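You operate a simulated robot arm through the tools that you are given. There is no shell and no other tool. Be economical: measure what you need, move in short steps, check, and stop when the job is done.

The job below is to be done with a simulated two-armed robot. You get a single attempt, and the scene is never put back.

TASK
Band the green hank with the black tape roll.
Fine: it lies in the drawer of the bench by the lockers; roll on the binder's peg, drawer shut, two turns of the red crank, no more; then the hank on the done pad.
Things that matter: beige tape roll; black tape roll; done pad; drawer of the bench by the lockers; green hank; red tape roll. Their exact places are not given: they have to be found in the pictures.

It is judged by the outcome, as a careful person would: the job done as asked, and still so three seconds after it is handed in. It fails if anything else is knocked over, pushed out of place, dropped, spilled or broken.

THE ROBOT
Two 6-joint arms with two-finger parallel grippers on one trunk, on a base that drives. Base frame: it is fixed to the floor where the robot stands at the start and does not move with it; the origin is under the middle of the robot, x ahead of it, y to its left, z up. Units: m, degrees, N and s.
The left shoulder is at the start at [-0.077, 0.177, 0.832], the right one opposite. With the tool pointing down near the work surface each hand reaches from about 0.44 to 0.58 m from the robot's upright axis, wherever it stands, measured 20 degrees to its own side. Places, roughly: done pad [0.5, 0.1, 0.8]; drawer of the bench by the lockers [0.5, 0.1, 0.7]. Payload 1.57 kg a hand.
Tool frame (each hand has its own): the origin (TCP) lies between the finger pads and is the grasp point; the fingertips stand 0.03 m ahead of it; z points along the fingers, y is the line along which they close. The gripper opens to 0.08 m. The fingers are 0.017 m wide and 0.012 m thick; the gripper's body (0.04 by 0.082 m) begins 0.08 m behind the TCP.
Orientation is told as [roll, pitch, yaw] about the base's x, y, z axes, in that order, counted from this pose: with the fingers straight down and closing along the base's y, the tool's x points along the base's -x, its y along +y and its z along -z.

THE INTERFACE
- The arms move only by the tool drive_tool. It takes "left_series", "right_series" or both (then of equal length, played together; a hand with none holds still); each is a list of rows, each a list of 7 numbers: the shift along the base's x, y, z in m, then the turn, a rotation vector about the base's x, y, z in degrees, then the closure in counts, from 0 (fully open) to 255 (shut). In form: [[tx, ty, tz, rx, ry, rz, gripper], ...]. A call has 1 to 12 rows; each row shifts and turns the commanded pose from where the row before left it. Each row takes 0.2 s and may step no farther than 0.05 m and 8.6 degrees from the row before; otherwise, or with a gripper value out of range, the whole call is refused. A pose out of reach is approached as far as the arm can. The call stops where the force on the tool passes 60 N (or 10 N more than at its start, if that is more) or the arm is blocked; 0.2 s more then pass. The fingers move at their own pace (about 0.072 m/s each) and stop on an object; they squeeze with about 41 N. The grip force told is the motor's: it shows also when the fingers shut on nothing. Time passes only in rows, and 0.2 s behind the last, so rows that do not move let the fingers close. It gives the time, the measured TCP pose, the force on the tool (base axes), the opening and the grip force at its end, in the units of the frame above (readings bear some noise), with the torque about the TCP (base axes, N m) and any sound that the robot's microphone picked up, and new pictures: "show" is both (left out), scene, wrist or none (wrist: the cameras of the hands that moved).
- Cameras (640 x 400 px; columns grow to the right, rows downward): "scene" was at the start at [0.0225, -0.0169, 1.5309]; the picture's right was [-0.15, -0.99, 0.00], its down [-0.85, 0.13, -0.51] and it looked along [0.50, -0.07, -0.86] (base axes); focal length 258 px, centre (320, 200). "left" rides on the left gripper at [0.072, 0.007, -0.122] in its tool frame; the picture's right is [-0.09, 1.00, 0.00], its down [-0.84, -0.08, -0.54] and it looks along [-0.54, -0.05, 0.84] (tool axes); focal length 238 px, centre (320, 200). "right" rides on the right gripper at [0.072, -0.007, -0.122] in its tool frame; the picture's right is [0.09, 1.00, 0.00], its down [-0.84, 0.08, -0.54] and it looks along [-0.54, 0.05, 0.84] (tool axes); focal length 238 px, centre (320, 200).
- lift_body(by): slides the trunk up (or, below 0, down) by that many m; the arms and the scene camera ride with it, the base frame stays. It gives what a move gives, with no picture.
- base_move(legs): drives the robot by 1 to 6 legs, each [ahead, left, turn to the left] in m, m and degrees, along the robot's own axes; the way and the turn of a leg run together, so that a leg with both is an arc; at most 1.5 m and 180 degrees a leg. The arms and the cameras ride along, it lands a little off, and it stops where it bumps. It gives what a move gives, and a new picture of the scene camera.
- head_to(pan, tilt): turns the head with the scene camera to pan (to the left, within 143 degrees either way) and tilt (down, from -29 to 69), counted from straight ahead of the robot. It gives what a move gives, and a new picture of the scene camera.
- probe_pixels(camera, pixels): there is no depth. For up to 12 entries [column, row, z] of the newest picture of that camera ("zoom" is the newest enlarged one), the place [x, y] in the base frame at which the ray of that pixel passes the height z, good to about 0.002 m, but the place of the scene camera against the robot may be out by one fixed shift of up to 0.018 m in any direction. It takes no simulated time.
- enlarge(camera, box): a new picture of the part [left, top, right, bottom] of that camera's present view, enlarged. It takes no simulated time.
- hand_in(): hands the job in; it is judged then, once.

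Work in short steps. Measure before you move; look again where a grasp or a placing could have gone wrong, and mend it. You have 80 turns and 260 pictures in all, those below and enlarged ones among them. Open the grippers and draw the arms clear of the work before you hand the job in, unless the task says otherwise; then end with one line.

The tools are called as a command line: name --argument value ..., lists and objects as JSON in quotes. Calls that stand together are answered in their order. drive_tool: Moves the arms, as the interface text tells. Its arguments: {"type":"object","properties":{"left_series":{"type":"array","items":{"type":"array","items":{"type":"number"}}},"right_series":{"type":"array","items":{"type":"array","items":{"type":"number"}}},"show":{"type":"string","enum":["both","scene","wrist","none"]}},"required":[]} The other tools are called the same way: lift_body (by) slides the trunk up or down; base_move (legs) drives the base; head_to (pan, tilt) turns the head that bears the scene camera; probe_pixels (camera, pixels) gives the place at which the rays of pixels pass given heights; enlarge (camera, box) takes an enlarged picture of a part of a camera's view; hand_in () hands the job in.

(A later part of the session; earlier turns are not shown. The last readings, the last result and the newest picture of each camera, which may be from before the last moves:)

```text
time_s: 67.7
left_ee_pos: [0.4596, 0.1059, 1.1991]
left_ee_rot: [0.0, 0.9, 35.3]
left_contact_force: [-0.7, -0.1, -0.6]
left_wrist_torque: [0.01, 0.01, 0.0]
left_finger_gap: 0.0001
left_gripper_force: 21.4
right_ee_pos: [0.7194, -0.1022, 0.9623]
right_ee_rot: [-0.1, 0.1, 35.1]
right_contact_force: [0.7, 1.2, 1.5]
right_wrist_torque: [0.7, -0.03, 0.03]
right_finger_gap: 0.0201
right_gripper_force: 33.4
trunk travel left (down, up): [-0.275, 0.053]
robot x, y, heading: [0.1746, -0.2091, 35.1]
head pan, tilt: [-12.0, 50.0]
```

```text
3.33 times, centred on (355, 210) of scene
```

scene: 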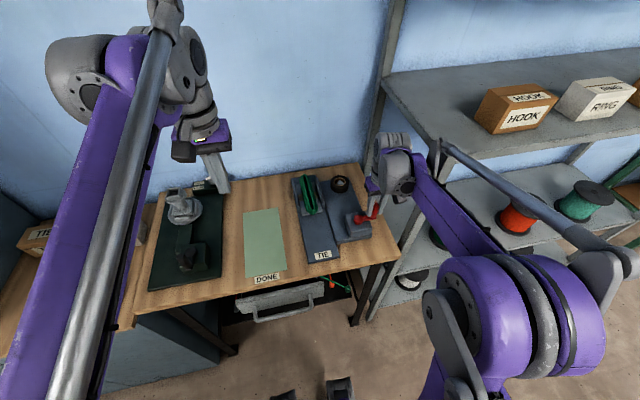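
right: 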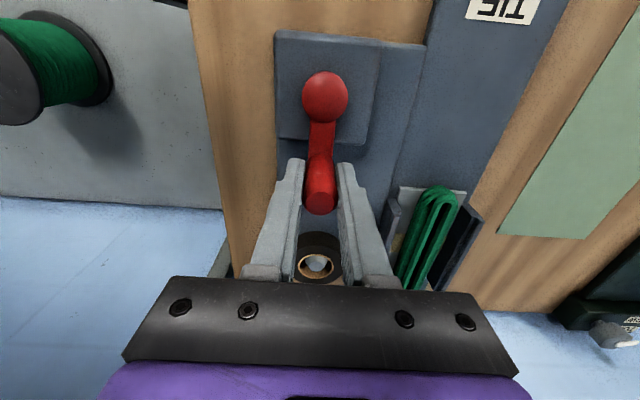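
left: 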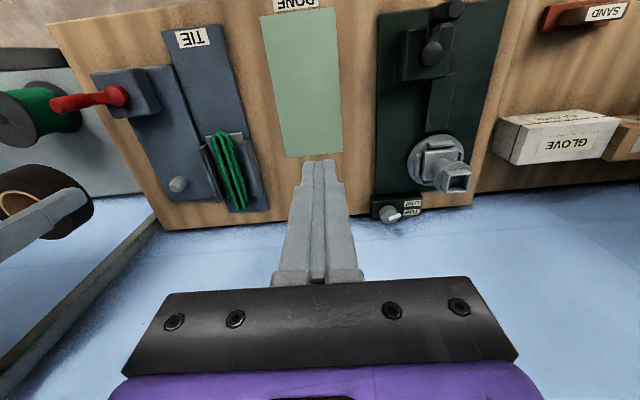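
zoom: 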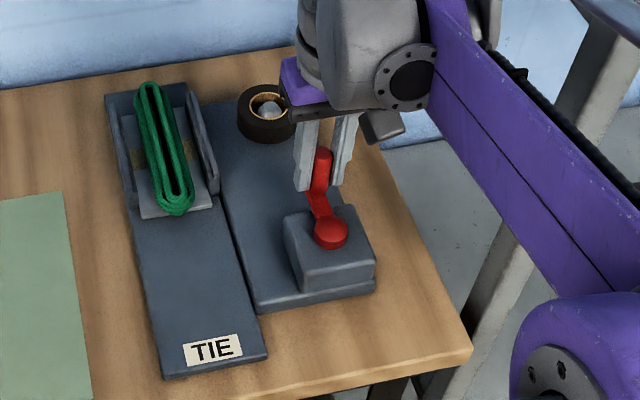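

270° done, forces small. Next half turn (to 450°).

drive_tool --right_series '[[0.00604, -0.01025, 0, 0, 0, 0, 255], [0.00318, -0.01147, 0, 0, 0, 0, 255], [0.0001, -0.0119, 0, 0, 0, 0, 255], [-0.00298, -0.01152, 0, 0, 0, 0, 255], [-0.00586, -0.01036, 0, 0, 0, 0, 255], [-0.00834, -0.00849, 0, 0, 0, 0, 255], [-0.01025, -0.00604, 0, 0, 0, 0, 255], [-0.01147, -0.00318, 0, 0, 0, 0, 255], [-0.0119, -0.0001, 0, 0, 0, 0, 255], [-0.01152, 0.00298, 0, 0, 0, 0, 255], [-0.01036, 0.00586, 0, 0, 0, 0, 255], [-0.00849, 0.00834, 0, 0, 0, 0, 255]]' --show "wrist"

enlarge --camera "scene" --box '[290, 150, 420, 270]'

```text
time_s: 70.2
left_ee_pos: [0.4569, 0.1012, 1.1997]
left_ee_rot: [-0.1, 0.6, 35.1]
left_contact_force: [0.7, -0.1, 0.1]
left_wrist_torque: [-0.03, 0.0, 0.01]
left_finger_gap: 0.0
left_gripper_force: 21.2
right_ee_pos: [0.646, -0.1776, 0.962]
right_ee_rot: [-0.6, 1.1, 34.7]
right_contact_force: [-26.2, -41.2, -0.7]
right_wrist_torque: [0.31, -0.35, -0.25]
right_finger_gap: 0.0
right_gripper_force: 21.4
trunk travel left (down, up): [-0.275, 0.053]
robot x, y, heading: [0.1797, -0.2096, 34.8]
head pan, tilt: [-12.0, 50.0]
stopped in row 12 (right hand): the force on the tool passed its limit at 64 N (the readings are from after the stop); the commanded pose is now the measured one
```

right: 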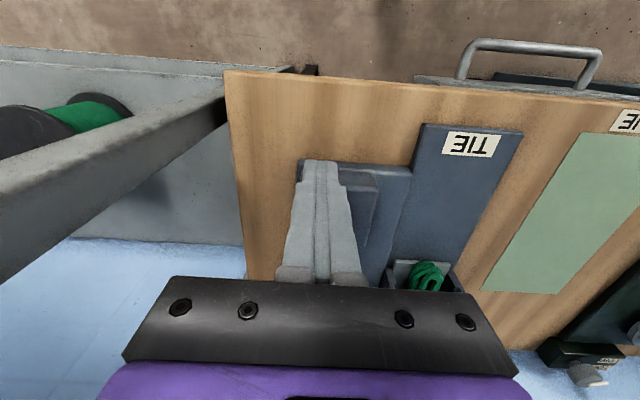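

```text
3.33 times, centred on (355, 210) of scene
```

zoom: 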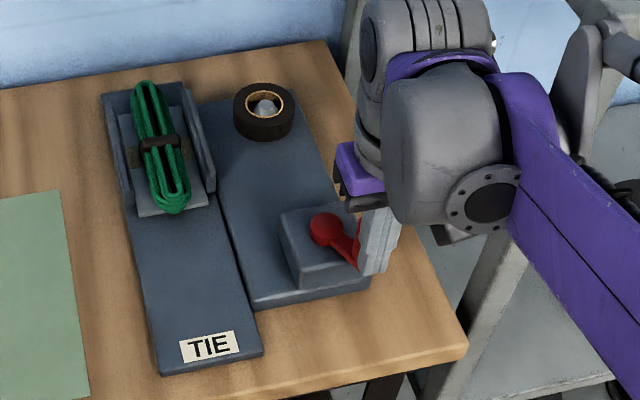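

The fingers slipped off the knob (gap 0) and press on the crank from outside; a black band already shows on the hank. I back away outward, go up and look.

drive_tool --right_series '[[-0.009, -0.012, 0, 0, 0, 0, 255], [-0.009, -0.012, 0, 0, 0, 0, 255], [-0.006, -0.008, 0.03, 0, 0, 0, 255], [0, 0, 0.045, 0, 0, 0, 0], [0, 0, 0.02, 0, 0, 0, 0], [0, 0, 0, 0, 0, 0, 0]]' --show "both"

enlarge --camera "scene" --box '[290, 150, 420, 270]'

enlarge --camera "right" --box '[220, 80, 460, 260]'

```text
time_s: 71.6
left_ee_pos: [0.4603, 0.1056, 1.1984]
left_ee_rot: [0.0, 0.8, 35.2]
left_contact_force: [-0.1, -0.4, -0.5]
left_wrist_torque: [-0.02, -0.02, -0.01]
left_finger_gap: 0.0
left_gripper_force: 21.5
right_ee_pos: [0.6278, -0.2019, 1.0572]
right_ee_rot: [-0.2, 0.6, 35.1]
right_contact_force: [0.4, -0.5, -0.3]
right_wrist_torque: [0.01, 0.0, 0.0]
right_finger_gap: 0.08
right_gripper_force: 0.1
trunk travel left (down, up): [-0.275, 0.053]
robot x, y, heading: [0.1797, -0.2102, 34.9]
head pan, tilt: [-12.0, 50.0]
```

scene: 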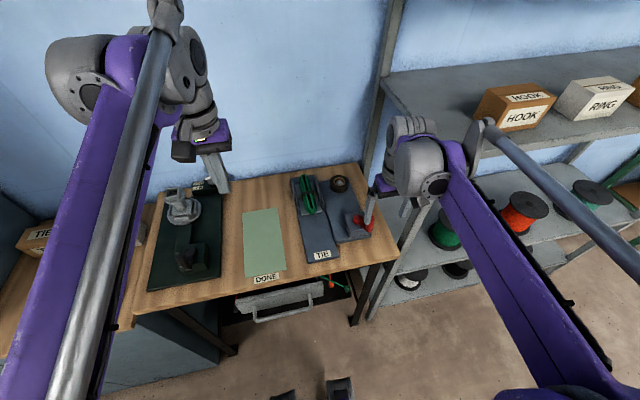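
right: 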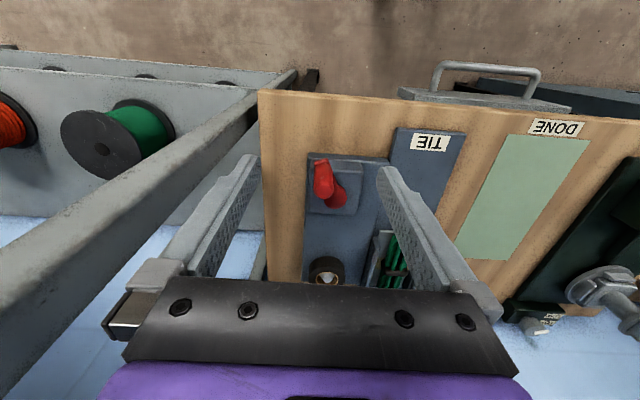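

```text
3.33 times, centred on (355, 210) of scene
```

zoom: 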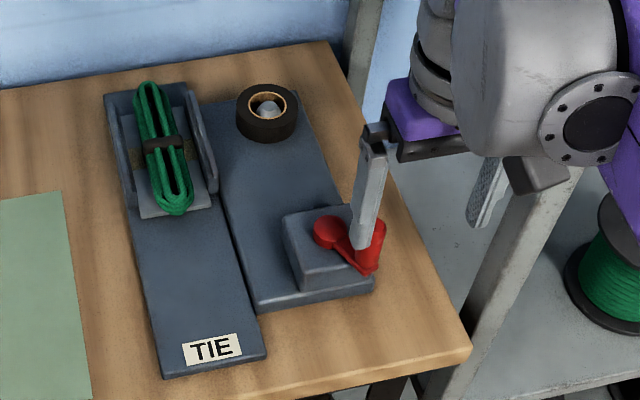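

```text
2.22 times, centred on (340, 170) of right
```

zoom: 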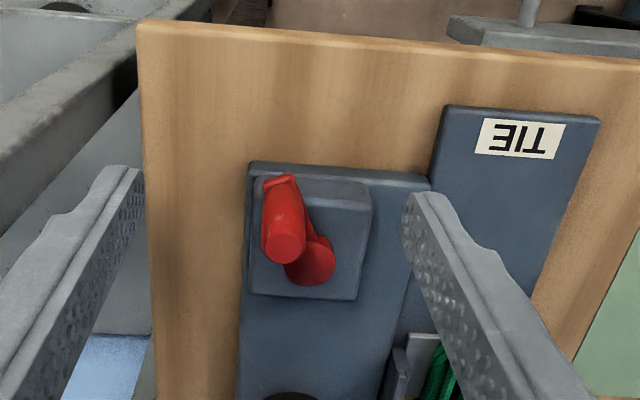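

I measure knob (325,196) and hub (336.5,207) to get the present crank angle.

probe_pixels --camera "right" --pixels '[[325.2, 196.1, 0.968], [336.4, 206.9, 0.928], [325, 172, 0.918]]'

enlarge --camera "scene" --box '[295, 165, 345, 225]'

```text
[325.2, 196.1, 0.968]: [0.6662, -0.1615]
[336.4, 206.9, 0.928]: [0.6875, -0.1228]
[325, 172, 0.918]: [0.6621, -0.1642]
```

```text
6.67 times, centred on (320, 195) of scene
```

zoom: 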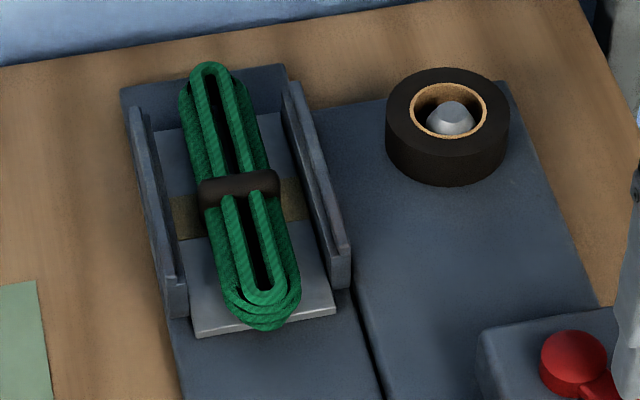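

The crank is at about −113°, i.e. ≈421° turned in all; ≈299° remain. I move above the knob to regrip it and look.

drive_tool --right_series '[[0.019, 0.018, 0, 0, 0, 0, 0], [0.019, 0.018, -0.02, 0, 0, 0, 0], [0, 0, -0.01, 0, 0, 0, 0]]' --show "wrist"

enlarge --camera "right" --box '[230, 60, 430, 220]'

```text
time_s: 72.4
left_ee_pos: [0.4605, 0.1046, 1.1989]
left_ee_rot: [-0.1, 0.8, 35.2]
left_contact_force: [0.8, -0.1, 0.3]
left_wrist_torque: [0.0, -0.02, 0.01]
left_finger_gap: 0.0002
left_gripper_force: 21.4
right_ee_pos: [0.6649, -0.1652, 1.0267]
right_ee_rot: [-0.3, 0.6, 34.9]
right_contact_force: [-0.5, -0.2, 0.6]
right_wrist_torque: [-0.01, -0.02, 0.01]
right_finger_gap: 0.0801
right_gripper_force: 0.1
trunk travel left (down, up): [-0.275, 0.053]
robot x, y, heading: [0.1839, -0.2084, 35.0]
head pan, tilt: [-12.0, 50.0]
```

right: 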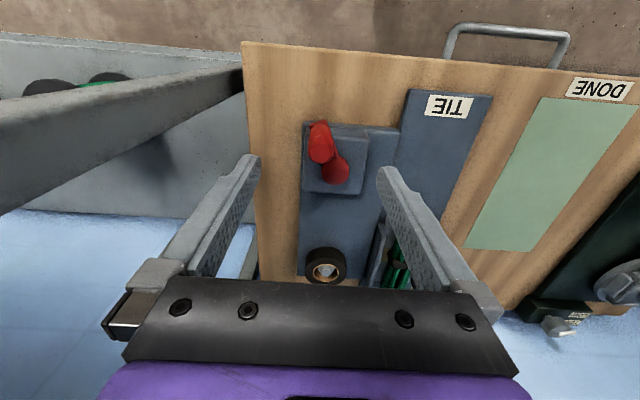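

```text
2.50 times, centred on (330, 140) of right
```

zoom: 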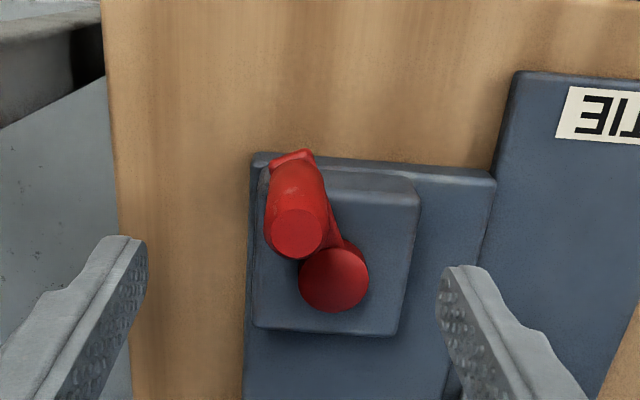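

I probe knob (320.8,152.8) and hub (336,170).

probe_pixels --camera "right" --pixels '[[320.8, 152.8, 0.968], [336, 169.5, 0.928], [336, 169.5, 0.92]]'

```text
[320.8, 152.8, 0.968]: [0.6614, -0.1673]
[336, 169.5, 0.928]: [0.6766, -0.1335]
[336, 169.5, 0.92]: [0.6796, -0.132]
```

Knob at (0.6614,-0.1673), angle ≈−119° (427° done). I lower, grip and turn on by 105°.

drive_tool --right_series '[[-0.0035, -0.002, -0.03, 0, 0, 0, 0], [0, 0, -0.037, 0, 0, 0, 0], [0, 0, 0, 0, 0, 0, 255], [0, 0, 0, 0, 0, 0, 255], [0, 0, 0, 0, 0, 0, 255], [-0.00957, 0.00708, 0, 0, 0, 0, 255], [-0.00741, 0.00931, 0, 0, 0, 0, 255], [-0.00474, 0.01091, 0, 0, 0, 0, 255], [-0.00176, 0.01177, 0, 0, 0, 0, 255], [0.00135, 0.01182, 0, 0, 0, 0, 255], [0.00436, 0.01107, 0, 0, 0, 0, 255], [0.00708, 0.00957, 0, 0, 0, 0, 255]]' --show "wrist"

enlarge --camera "right" --box '[230, 60, 430, 240]'

```text
time_s: 75.0
left_ee_pos: [0.4599, 0.1034, 1.1998]
left_ee_rot: [0.0, 0.8, 35.1]
left_contact_force: [-0.1, 0.1, 0.1]
left_wrist_torque: [0.01, 0.0, 0.03]
left_finger_gap: 0.0002
left_gripper_force: 21.7
right_ee_pos: [0.6507, -0.0977, 0.9583]
right_ee_rot: [-0.2, 0.7, 35.0]
right_contact_force: [2.7, -14.9, -1.5]
right_wrist_torque: [0.77, 0.52, -0.4]
right_finger_gap: 0.0207
right_gripper_force: 34.3
trunk travel left (down, up): [-0.275, 0.053]
robot x, y, heading: [0.1783, -0.2101, 35.0]
head pan, tilt: [-12.0, 50.0]
```

right: 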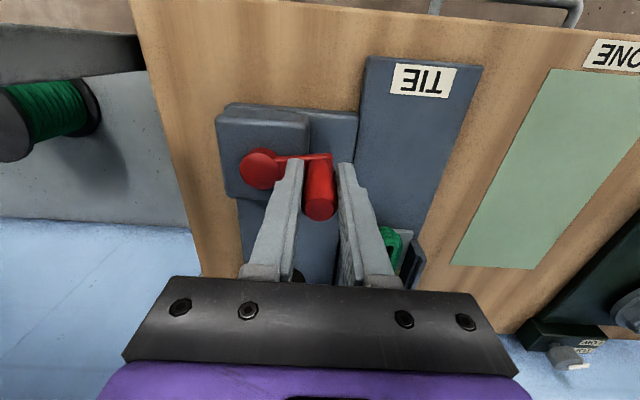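

```text
2.22 times, centred on (330, 150) of right
```

zoom: 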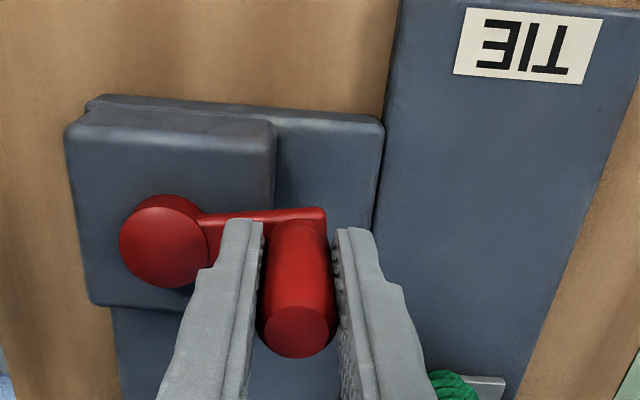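

Turned to ≈136° (532° in all). I continue 105° more.

drive_tool --right_series '[[0.00931, 0.00741, 0, 0, 0, 0, 255], [0.01091, 0.00474, 0, 0, 0, 0, 255], [0.01177, 0.00176, 0, 0, 0, 0, 255], [0.01182, -0.00135, 0, 0, 0, 0, 255], [0.01107, -0.00436, 0, 0, 0, 0, 255], [0.00957, -0.00708, 0, 0, 0, 0, 255], [0.00741, -0.00931, 0, 0, 0, 0, 255], [0, 0, 0, 0, 0, 0, 255]]' --show "wrist"

enlarge --camera "right" --box '[230, 60, 430, 240]'

```text
time_s: 76.8
left_ee_pos: [0.4601, 0.1067, 1.1985]
left_ee_rot: [-0.1, 0.9, 35.2]
left_contact_force: [0.2, -0.1, -0.1]
left_wrist_torque: [-0.03, 0.0, -0.02]
left_finger_gap: 0.0
left_gripper_force: 20.9
right_ee_pos: [0.7222, -0.1036, 0.9587]
right_ee_rot: [-0.3, 0.8, 35.0]
right_contact_force: [-4.6, 7.9, -11.3]
right_wrist_torque: [1.05, -0.22, -0.4]
right_finger_gap: 0.0199
right_gripper_force: 34.2
trunk travel left (down, up): [-0.275, 0.053]
robot x, y, heading: [0.1787, -0.2086, 35.1]
head pan, tilt: [-12.0, 50.0]
```

right: 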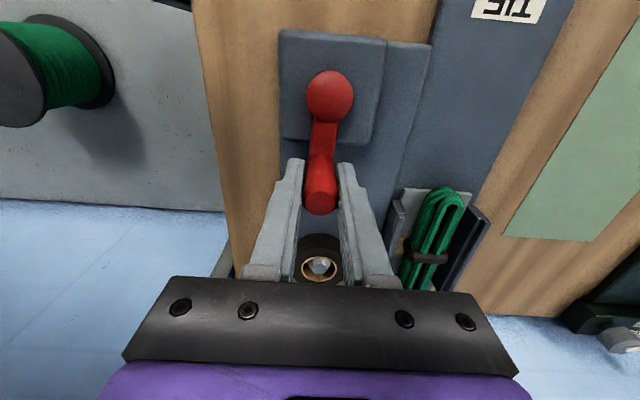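

```text
2.22 times, centred on (330, 150) of right
```

zoom: 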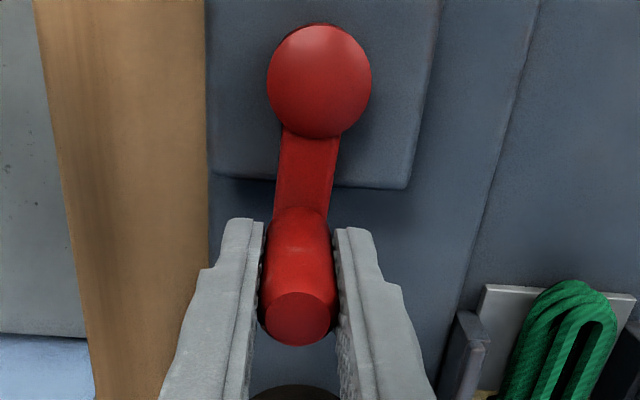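

At ≈33° (635° in all); about 85° remain. I finish the arc while turning the wrist with the crank so the fingers push along their closing line.

drive_tool --right_series '[[0.00474, -0.01091, 0, 0, 0, -7, 255], [0.00176, -0.01177, 0, 0, 0, -7, 255], [-0.00135, -0.01182, 0, 0, 0, -7, 255], [-0.00436, -0.01107, 0, 0, 0, -7, 255], [-0.00708, -0.00957, 0, 0, 0, -7, 255]]' --show "both"

enlarge --camera "right" --box '[230, 60, 430, 240]'

enlarge --camera "scene" --box '[290, 150, 420, 270]'

```text
time_s: 78.0
left_ee_pos: [0.4604, 0.1065, 1.1977]
left_ee_rot: [0.0, 0.7, 35.2]
left_contact_force: [0.5, 0.4, 0.3]
left_wrist_torque: [-0.03, 0.04, 0.0]
left_finger_gap: 0.0
left_gripper_force: 21.4
right_ee_pos: [0.7158, -0.1586, 0.9592]
right_ee_rot: [-0.4, 0.6, -0.1]
right_contact_force: [5.6, 10.0, 6.7]
right_wrist_torque: [0.91, -0.65, -0.44]
right_finger_gap: 0.0203
right_gripper_force: 33.8
trunk travel left (down, up): [-0.275, 0.053]
robot x, y, heading: [0.177, -0.2065, 35.2]
head pan, tilt: [-12.0, 50.0]
```

scene: 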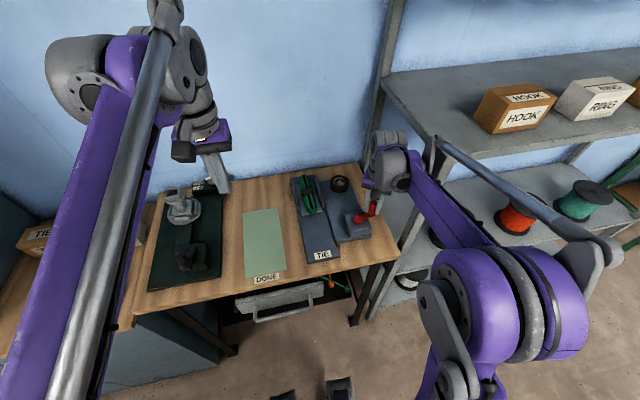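
right: 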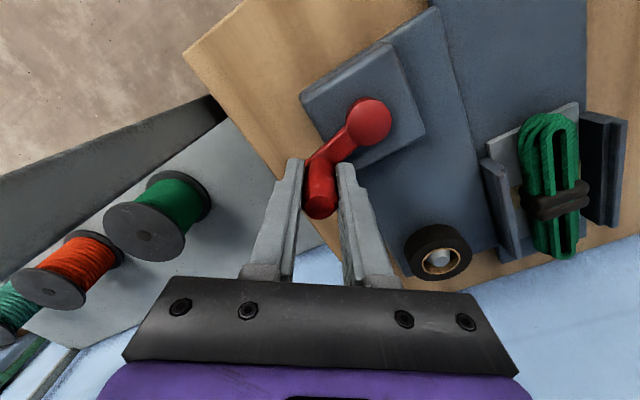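

```text
2.22 times, centred on (330, 150) of right
```

zoom: 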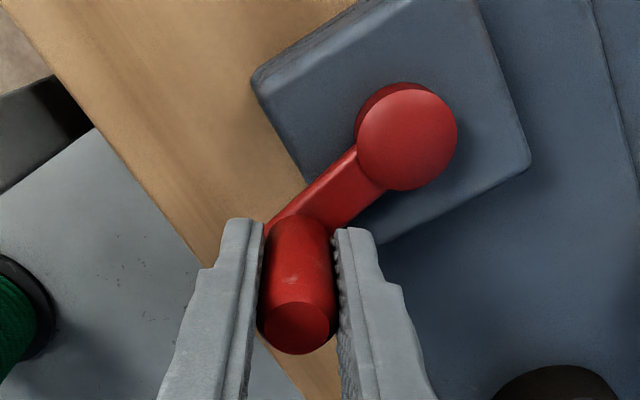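

```text
3.33 times, centred on (355, 210) of scene
```

zoom: 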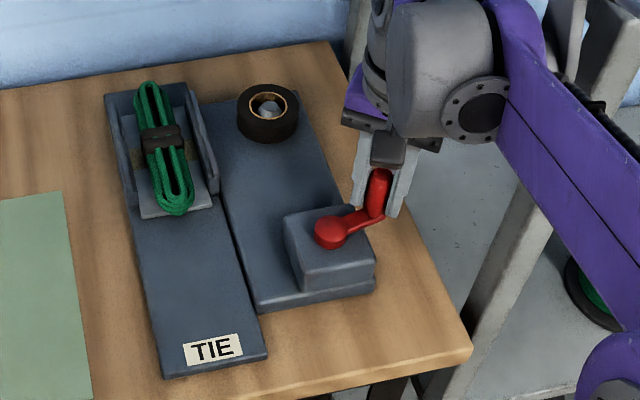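

Two wraps now show on the hank; angle ≈−42° (≈710°). I nudge the last ~9° to the starting angle, then release and lift.

drive_tool --right_series '[[-0.0053, -0.0051, 0, 0, 0, 0, 255], [0, 0, 0, 0, 0, 0, 255], [0, 0, 0, 0, 0, 0, 0], [0, 0, 0, 0, 0, 0, 0], [0, 0, 0, 0, 0, 0, 0], [0, 0, 0.04, 0, 0, 0, 0], [0, 0, 0.04, 0, 0, 0, 0], [0, 0, 0.04, 0, 0, 0, 0]]' --show "both"

enlarge --camera "scene" --box '[290, 150, 420, 270]'

enlarge --camera "right" --box '[220, 60, 480, 240]'

```text
time_s: 79.8
left_ee_pos: [0.4604, 0.1054, 1.1986]
left_ee_rot: [-0.1, 0.8, 35.2]
left_contact_force: [-0.3, 0.9, 0.6]
left_wrist_torque: [-0.01, -0.01, 0.02]
left_finger_gap: 0.0
left_gripper_force: 21.3
right_ee_pos: [0.7105, -0.1652, 1.0782]
right_ee_rot: [-0.3, 0.7, 0.0]
right_contact_force: [0.6, -0.7, 0.2]
right_wrist_torque: [0.0, -0.02, -0.03]
right_finger_gap: 0.0803
right_gripper_force: 0.1
trunk travel left (down, up): [-0.275, 0.053]
robot x, y, heading: [0.1794, -0.2062, 35.2]
head pan, tilt: [-12.0, 50.0]
```

scene: 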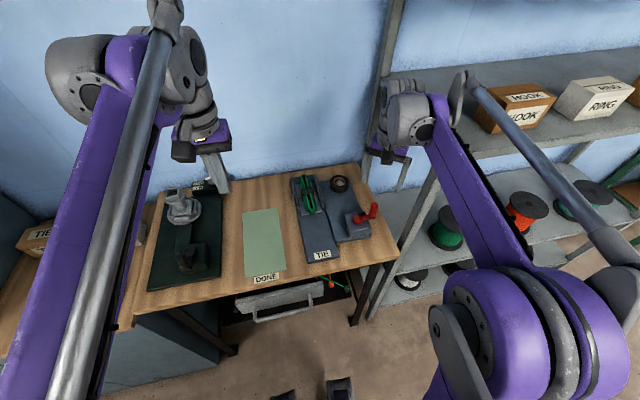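
right: 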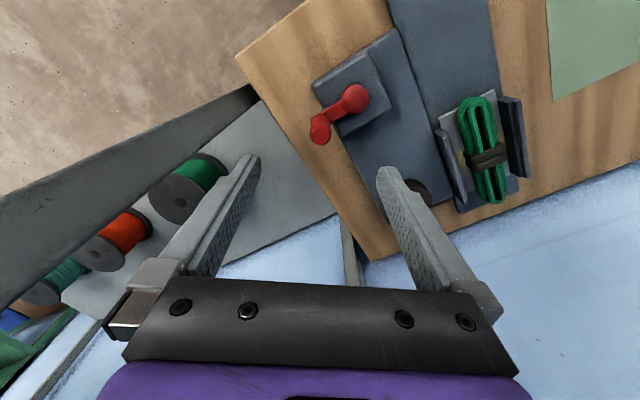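

```text
3.33 times, centred on (355, 210) of scene
```

zoom: 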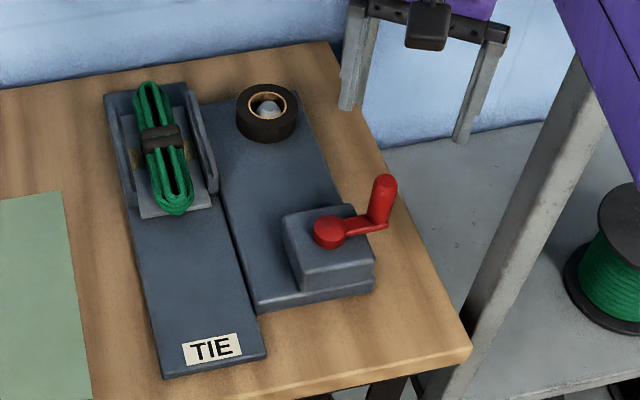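

```text
2.22 times, centred on (350, 150) of right
```

zoom: 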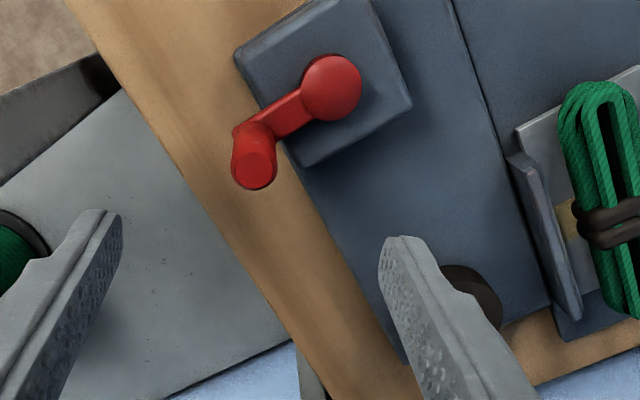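

The crank is back at its starting angle, with two wraps on the hank. Next: restore the right wrist's yaw and drive forward/left to see the hank from above.

drive_tool --right_series '[[0, 0.01, 0.02, 0, 0, 7, 0], [0, 0.01, 0.02, 0, 0, 7, 0], [0, 0.01, 0, 0, 0, 7, 0], [0, 0.01, 0, 0, 0, 7, 0], [0, 0.01, 0, 0, 0, 7.2, 0]]' --show "none"

base_move --legs '[[0.07, 0.1, 0]]'

drive_tool --right_series '[[0, 0, -0.01, 0, 0, 0, 0]]' --show "wrist"

enlarge --camera "right" --box '[220, 80, 460, 260]'

```text
time_s: 81.0
left_ee_pos: [0.46, 0.106, 1.1982]
left_ee_rot: [-0.1, 0.8, 35.2]
left_contact_force: [-0.4, 0.5, 0.2]
left_wrist_torque: [-0.03, -0.01, 0.02]
left_finger_gap: 0.0
left_gripper_force: 21.4
right_ee_pos: [0.711, -0.1138, 1.1199]
right_ee_rot: [-0.4, 0.5, 35.3]
right_contact_force: [-0.2, -0.2, -0.1]
right_wrist_torque: [0.02, 0.01, 0.02]
right_finger_gap: 0.0802
right_gripper_force: 0.1
trunk travel left (down, up): [-0.275, 0.053]
robot x, y, heading: [0.1763, -0.2084, 34.9]
head pan, tilt: [-12.0, 50.0]
```

```text
time_s: 82.6
left_ee_pos: [0.4567, 0.2272, 1.199]
left_ee_rot: [0.0, 0.8, 35.4]
left_contact_force: [0.1, 0.2, -0.4]
left_wrist_torque: [0.0, -0.01, 0.0]
left_finger_gap: 0.0
left_gripper_force: 21.2
right_ee_pos: [0.7082, 0.0093, 1.1187]
right_ee_rot: [-0.3, 0.6, 35.4]
right_contact_force: [-0.1, 0.8, 0.5]
right_wrist_torque: [0.03, 0.02, 0.01]
right_finger_gap: 0.0797
right_gripper_force: 0.0
trunk travel left (down, up): [-0.275, 0.053]
robot x, y, heading: [0.1784, -0.0891, 35.4]
head pan, tilt: [-12.0, 50.0]
```

scene: 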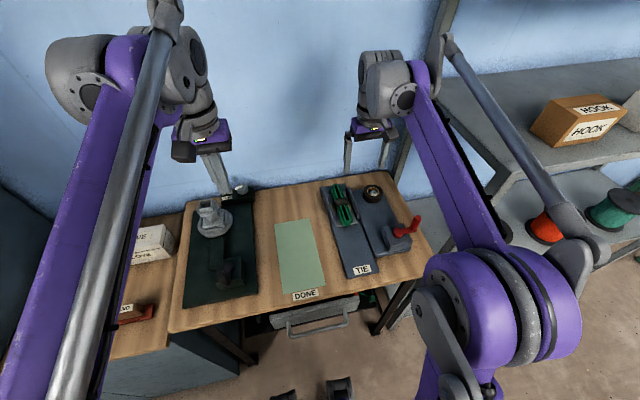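

```text
time_s: 83.0
left_ee_pos: [0.4579, 0.2268, 1.1986]
left_ee_rot: [0.0, 0.8, 35.5]
left_contact_force: [0.4, -0.5, 0.6]
left_wrist_torque: [0.02, 0.01, -0.03]
left_finger_gap: 0.0
left_gripper_force: 21.6
right_ee_pos: [0.7106, 0.0069, 1.1085]
right_ee_rot: [-0.3, 0.5, 35.4]
right_contact_force: [0.2, 0.1, 1.1]
right_wrist_torque: [0.02, -0.01, -0.01]
right_finger_gap: 0.0798
right_gripper_force: 0.1
trunk travel left (down, up): [-0.275, 0.053]
robot x, y, heading: [0.178, -0.088, 35.3]
head pan, tilt: [-12.0, 50.0]
```

right: 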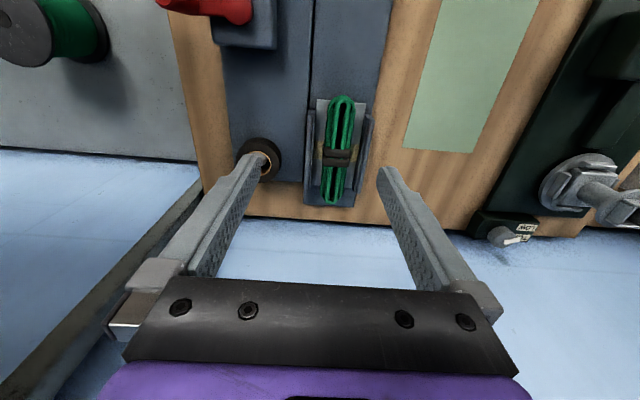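

```text
2.22 times, centred on (340, 170) of right
```

zoom: 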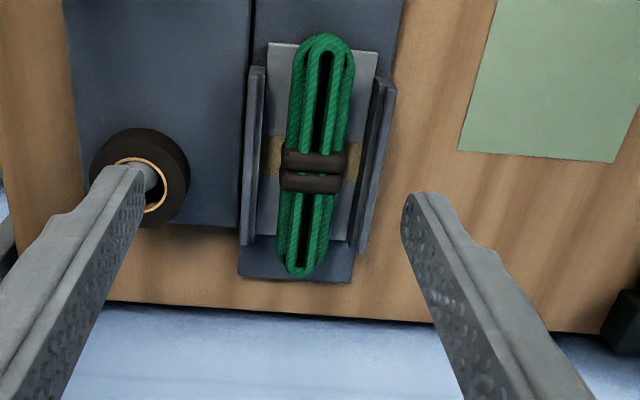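

I probe the hank: band centre (337,166), sides, ends and the guides.

probe_pixels --camera "right" --pixels '[[337.3, 164, 0.89], [337.3, 164, 0.91], [325, 164, 0.9], [352, 164, 0.9], [315, 164, 0.9], [362, 164, 0.9], [341, 105, 0.9], [331, 212, 0.9]]'

enlarge --camera "scene" --box '[300, 160, 400, 240]'

```text
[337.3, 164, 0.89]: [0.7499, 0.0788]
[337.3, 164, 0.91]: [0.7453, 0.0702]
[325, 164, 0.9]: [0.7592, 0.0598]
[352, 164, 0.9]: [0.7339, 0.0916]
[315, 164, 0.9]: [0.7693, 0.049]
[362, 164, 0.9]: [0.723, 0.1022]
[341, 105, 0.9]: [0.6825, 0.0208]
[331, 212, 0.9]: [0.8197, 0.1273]
```

```text
5.00 times, centred on (350, 200) of scene
```

zoom: 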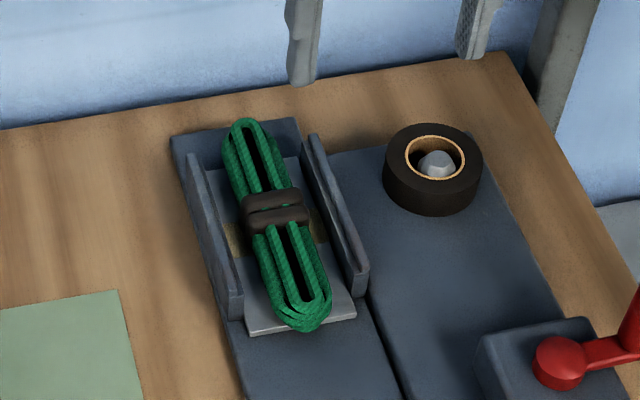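

Hank: ~0.17 long, ~0.036 wide, guides 0.07 apart; its near end (0.6825,0.021) protrudes beyond the guides, a good grip spot. I come over it and look closer.

drive_tool --right_series '[[-0.006, 0.0125, -0.03, 0, 0, 0, 0], [-0.006, 0.0125, -0.03, 0, 0, 0, 0], [0, 0, -0.04, 0, 0, 0, 0]]' --show "wrist"

enlarge --camera "right" --box '[220, 60, 420, 240]'

```text
time_s: 83.8
left_ee_pos: [0.4587, 0.2271, 1.1983]
left_ee_rot: [-0.1, 0.8, 35.4]
left_contact_force: [0.5, 0.0, -0.9]
left_wrist_torque: [-0.01, -0.01, 0.06]
left_finger_gap: 0.0002
left_gripper_force: 21.0
right_ee_pos: [0.6982, 0.0337, 1.0094]
right_ee_rot: [-0.3, 0.7, 35.4]
right_contact_force: [0.5, -0.4, 0.2]
right_wrist_torque: [0.0, 0.02, 0.0]
right_finger_gap: 0.08
right_gripper_force: 0.0
trunk travel left (down, up): [-0.275, 0.053]
robot x, y, heading: [0.1779, -0.09, 35.2]
head pan, tilt: [-12.0, 50.0]
```

right: 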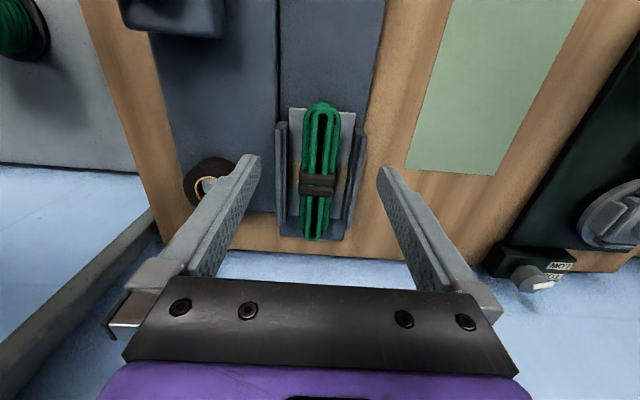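

```text
2.22 times, centred on (320, 150) of right
```

zoom: 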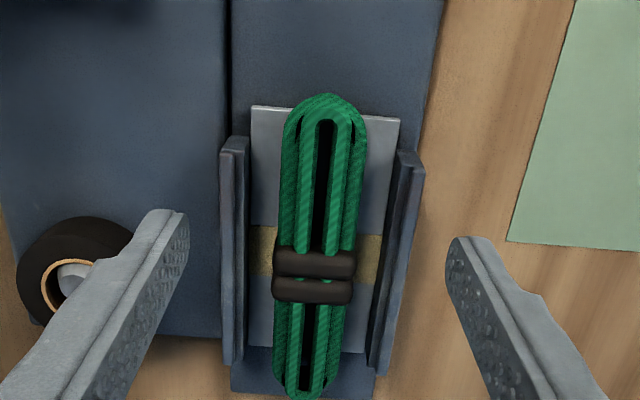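

I probe the near end (323,112), hank sides at row 128 and guide ends.

probe_pixels --camera "right" --pixels '[[322.7, 111.8, 0.88], [322.7, 111.8, 0.9], [303, 128, 0.89], [341, 128, 0.89], [322, 128, 0.89], [282, 131, 0.9], [362, 137, 0.9], [289, 119, 0.87]]'

```text
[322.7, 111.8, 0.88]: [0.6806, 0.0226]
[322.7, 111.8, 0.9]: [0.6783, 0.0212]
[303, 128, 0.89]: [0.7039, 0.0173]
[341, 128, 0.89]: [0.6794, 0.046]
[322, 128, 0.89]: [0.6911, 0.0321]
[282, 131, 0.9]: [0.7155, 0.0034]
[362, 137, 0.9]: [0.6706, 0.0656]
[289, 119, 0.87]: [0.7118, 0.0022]
```

Guides leave ~0.068 m, so I'll grip inside them with the fingers opened to ~0.048 m, at (0.7243,0.0558), just short of the bands. I position above and check the gap.

drive_tool --right_series '[[0.013, 0.011, 0, 0, 0, 0, 102], [0.013, 0.011, -0.02, 0, 0, 0, 102], [0, 0, -0.03, 0, 0, 0, 102], [0, 0, 0, 0, 0, 0, 102]]' --show "wrist"

enlarge --camera "right" --box '[220, 60, 420, 240]'

enlarge --camera "scene" --box '[300, 160, 400, 240]'

```text
time_s: 84.8
left_ee_pos: [0.4578, 0.2257, 1.1984]
left_ee_rot: [0.0, 0.7, 35.4]
left_contact_force: [0.0, -0.1, -1.3]
left_wrist_torque: [0.01, 0.0, 0.0]
left_finger_gap: 0.0001
left_gripper_force: 21.2
right_ee_pos: [0.7211, 0.0537, 0.9583]
right_ee_rot: [-0.3, 0.6, 35.5]
right_contact_force: [-0.5, 0.0, 0.0]
right_wrist_torque: [0.0, 0.0, 0.02]
right_finger_gap: 0.0481
right_gripper_force: 0.1
trunk travel left (down, up): [-0.275, 0.053]
robot x, y, heading: [0.1809, -0.0912, 35.5]
head pan, tilt: [-12.0, 50.0]
```

right: 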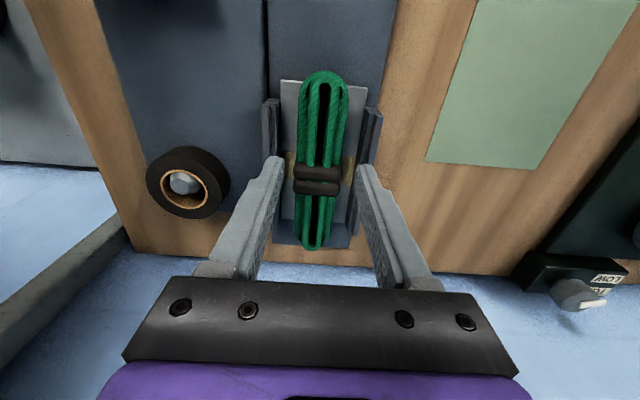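

```text
2.22 times, centred on (320, 150) of right
```

zoom: 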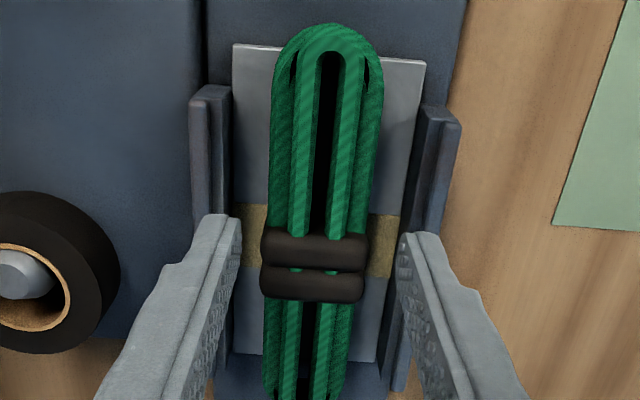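

```text
5.00 times, centred on (350, 200) of scene
```

zoom: 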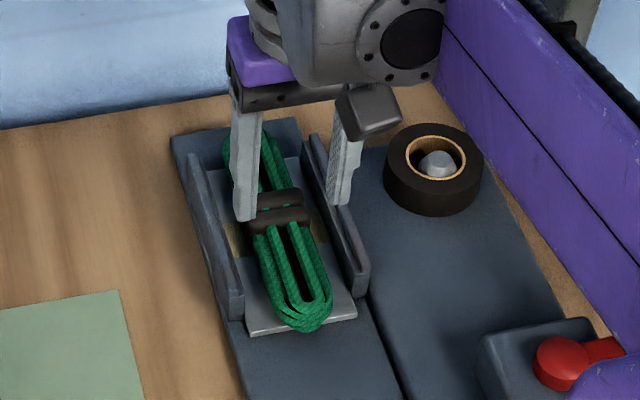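

I probe the hank's and guides' inner sides at row 136.5 for centring.

probe_pixels --camera "right" --pixels '[[298.5, 136.5, 0.89], [346, 136.5, 0.89], [277, 136.5, 0.9], [367.5, 136.5, 0.9], [279, 136.5, 0.875], [366, 136.5, 0.875], [317, 170, 0.9]]'

```text
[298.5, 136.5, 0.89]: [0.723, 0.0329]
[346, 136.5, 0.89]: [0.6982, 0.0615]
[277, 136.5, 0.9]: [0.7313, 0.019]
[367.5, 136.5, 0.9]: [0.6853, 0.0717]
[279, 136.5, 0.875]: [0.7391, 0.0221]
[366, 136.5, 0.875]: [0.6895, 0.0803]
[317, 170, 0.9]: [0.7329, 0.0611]
```

Centred on both (v≈−0.3695), but fingers plus gap must be under 0.0695, so I narrow to ~0.042 and lower a bit at a time.

drive_tool --right_series '[[0, 0, 0, 0, 0, 0, 121], [0, 0, -0.015, 0, 0, 0, 121], [0, 0, -0.01, 0, 0, 0, 121]]' --show "wrist"

enlarge --camera "right" --box '[240, 80, 400, 224]'

enlarge --camera "scene" --box '[320, 170, 380, 230]'

```text
time_s: 85.6
left_ee_pos: [0.4576, 0.226, 1.1982]
left_ee_rot: [-0.1, 0.9, 35.4]
left_contact_force: [-0.6, 0.4, -1.0]
left_wrist_torque: [0.01, 0.0, 0.0]
left_finger_gap: 0.0
left_gripper_force: 21.4
right_ee_pos: [0.7243, 0.0547, 0.934]
right_ee_rot: [-0.3, 0.6, 35.3]
right_contact_force: [-0.2, 0.4, 1.1]
right_wrist_torque: [0.02, -0.01, 0.02]
right_finger_gap: 0.0421
right_gripper_force: 0.1
trunk travel left (down, up): [-0.275, 0.053]
robot x, y, heading: [0.1809, -0.0847, 35.4]
head pan, tilt: [-12.0, 50.0]
```

right: 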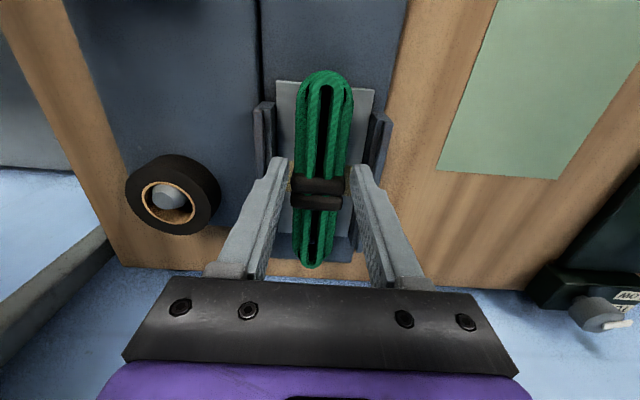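

```text
2.78 times, centred on (320, 152) of right
```

zoom: 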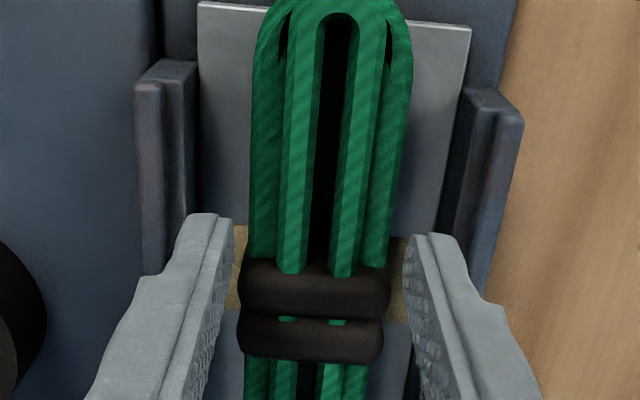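

```text
6.67 times, centred on (350, 200) of scene
```

zoom: 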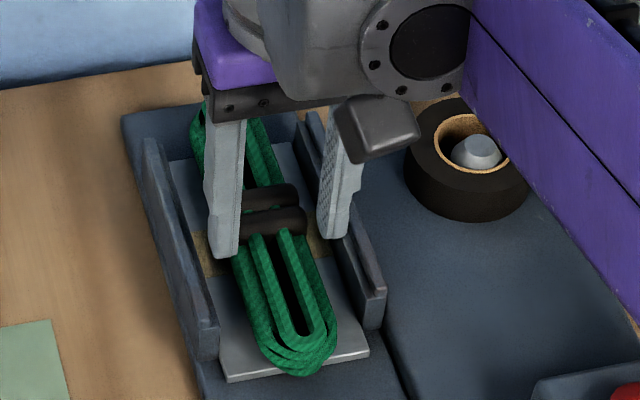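

Alignment looks right; the fingertips are just over the hank's flanks. I lower another 15 mm in small steps.

drive_tool --right_series '[[-0.0005, 0.0008, -0.007, 0, 0, 0, 121], [0, 0, -0.008, 0, 0, 0, 121]]' --show "wrist"

enlarge --camera "right" --box '[240, 80, 400, 224]'

enlarge --camera "scene" --box '[320, 170, 380, 230]'

```text
time_s: 86.2
left_ee_pos: [0.4573, 0.2257, 1.1993]
left_ee_rot: [-0.1, 0.8, 35.4]
left_contact_force: [0.5, -0.1, 0.1]
left_wrist_torque: [-0.01, 0.01, 0.02]
left_finger_gap: 0.0002
left_gripper_force: 20.8
right_ee_pos: [0.7228, 0.055, 0.9191]
right_ee_rot: [-0.3, 0.5, 35.4]
right_contact_force: [0.2, -0.4, -0.8]
right_wrist_torque: [0.01, 0.01, 0.04]
right_finger_gap: 0.0419
right_gripper_force: 0.1
trunk travel left (down, up): [-0.275, 0.053]
robot x, y, heading: [0.1786, -0.0864, 35.2]
head pan, tilt: [-12.0, 50.0]
```

right: 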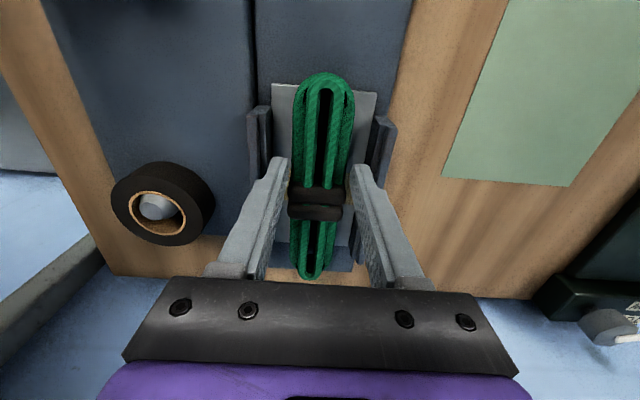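

```text
2.78 times, centred on (320, 152) of right
```

zoom: 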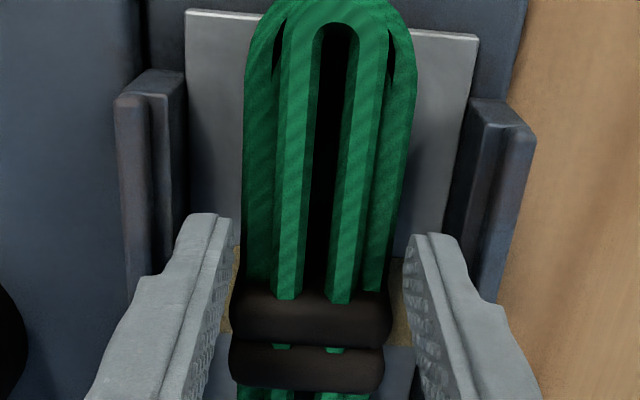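

```text
6.67 times, centred on (350, 200) of scene
```

zoom: 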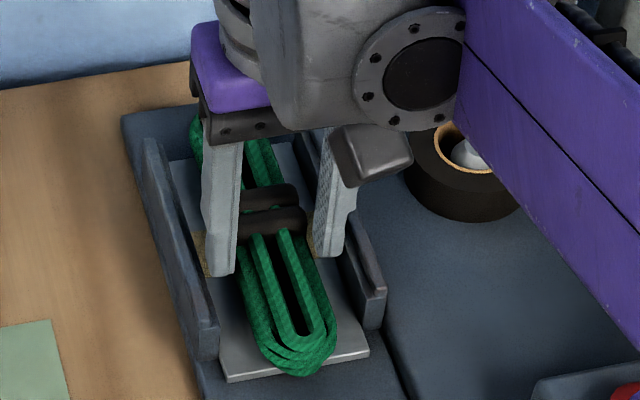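

No contact; tips go cleanly in. I lower 7 mm more and close on the hank.

drive_tool --right_series '[[0, 0, -0.007, 0, 0, 0, 121], [0, 0, 0, 0, 0, 0, 255], [0, 0, 0, 0, 0, 0, 255], [0, 0, 0, 0, 0, 0, 255]]' --show "wrist"

enlarge --camera "scene" --box '[320, 170, 380, 230]'

```text
time_s: 87.2
left_ee_pos: [0.458, 0.2273, 1.1984]
left_ee_rot: [-0.1, 0.8, 35.4]
left_contact_force: [-0.2, 0.7, 0.0]
left_wrist_torque: [0.04, -0.01, -0.02]
left_finger_gap: 0.0
left_gripper_force: 21.4
right_ee_pos: [0.7222, 0.0554, 0.9135]
right_ee_rot: [-0.3, 0.6, 35.4]
right_contact_force: [3.3, -1.3, 7.9]
right_wrist_torque: [-0.06, -0.01, 0.01]
right_finger_gap: 0.0394
right_gripper_force: 41.6
trunk travel left (down, up): [-0.275, 0.053]
robot x, y, heading: [0.1788, -0.0889, 35.5]
head pan, tilt: [-12.0, 50.0]
```

right: 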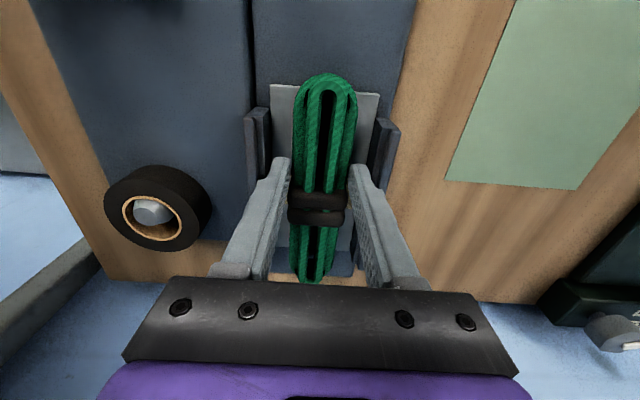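

```text
6.67 times, centred on (350, 200) of scene
5 turns are left
```

zoom: 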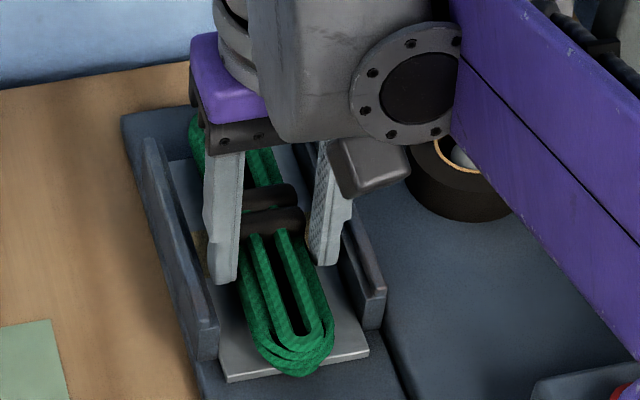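

The hank is held (gap 0.0394). I lift it 10 cm straight up and drive back 0.12/left 0.15, which carries it to just over the done pad.

drive_tool --right_series '[[0, 0, 0.02, 0, 0, 0, 255], [0, 0, 0.04, 0, 0, 0, 255], [0, 0, 0.04, 0, 0, 0, 255]]' --show "none"

base_move --legs '[[-0.12, 0.15, 0]]'

drive_tool --right_series '[[0, 0, 0, 0, 0, 0, 255]]' --show "wrist"

```text
time_s: 88.0
left_ee_pos: [0.457, 0.2276, 1.199]
left_ee_rot: [-0.1, 0.8, 35.4]
left_contact_force: [0.3, 0.9, -0.3]
left_wrist_torque: [-0.01, 0.01, 0.03]
left_finger_gap: 0.0001
left_gripper_force: 21.5
right_ee_pos: [0.7234, 0.0573, 1.0123]
right_ee_rot: [-0.3, 0.6, 35.4]
right_contact_force: [0.1, -0.2, -0.9]
right_wrist_torque: [-0.03, 0.03, 0.0]
right_finger_gap: 0.0392
right_gripper_force: 40.9
trunk travel left (down, up): [-0.275, 0.053]
robot x, y, heading: [0.1801, -0.0873, 35.4]
head pan, tilt: [-12.0, 50.0]
```

```text
time_s: 89.9
left_ee_pos: [0.2765, 0.279, 1.199]
left_ee_rot: [-0.1, 0.8, 35.4]
left_contact_force: [0.3, 0.1, -0.1]
left_wrist_torque: [0.01, 0.0, -0.01]
left_finger_gap: 0.0
left_gripper_force: 22.0
right_ee_pos: [0.5411, 0.1089, 1.0117]
right_ee_rot: [-0.2, 0.5, 35.5]
right_contact_force: [-0.2, 0.9, -0.8]
right_wrist_torque: [0.01, 0.02, -0.02]
right_finger_gap: 0.0392
right_gripper_force: 41.2
trunk travel left (down, up): [-0.275, 0.053]
robot x, y, heading: [-0.002, -0.0383, 35.3]
head pan, tilt: [-12.0, 50.0]
```

scene: 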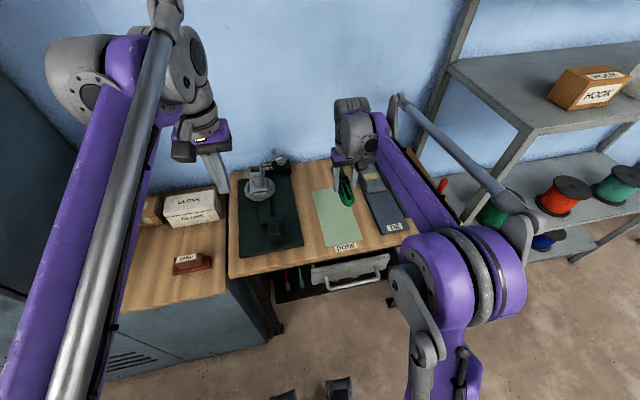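

```text
time_s: 90.3
left_ee_pos: [0.2769, 0.279, 1.1977]
left_ee_rot: [0.0, 0.8, 35.4]
left_contact_force: [-0.2, -0.3, -0.4]
left_wrist_torque: [-0.02, 0.02, 0.01]
left_finger_gap: 0.0
left_gripper_force: 20.9
right_ee_pos: [0.5422, 0.11, 1.0116]
right_ee_rot: [-0.3, 0.6, 35.5]
right_contact_force: [0.1, 0.2, -1.0]
right_wrist_torque: [-0.04, 0.03, 0.02]
right_finger_gap: 0.039
right_gripper_force: 41.1
trunk travel left (down, up): [-0.275, 0.053]
robot x, y, heading: [-0.0064, -0.0362, 35.5]
head pan, tilt: [-12.0, 50.0]
4 turns are left
```

right: 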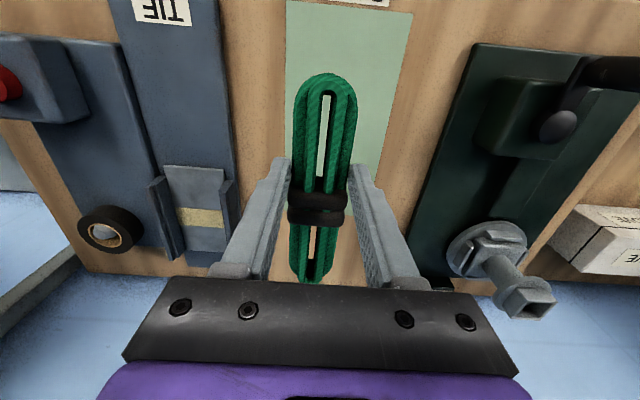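

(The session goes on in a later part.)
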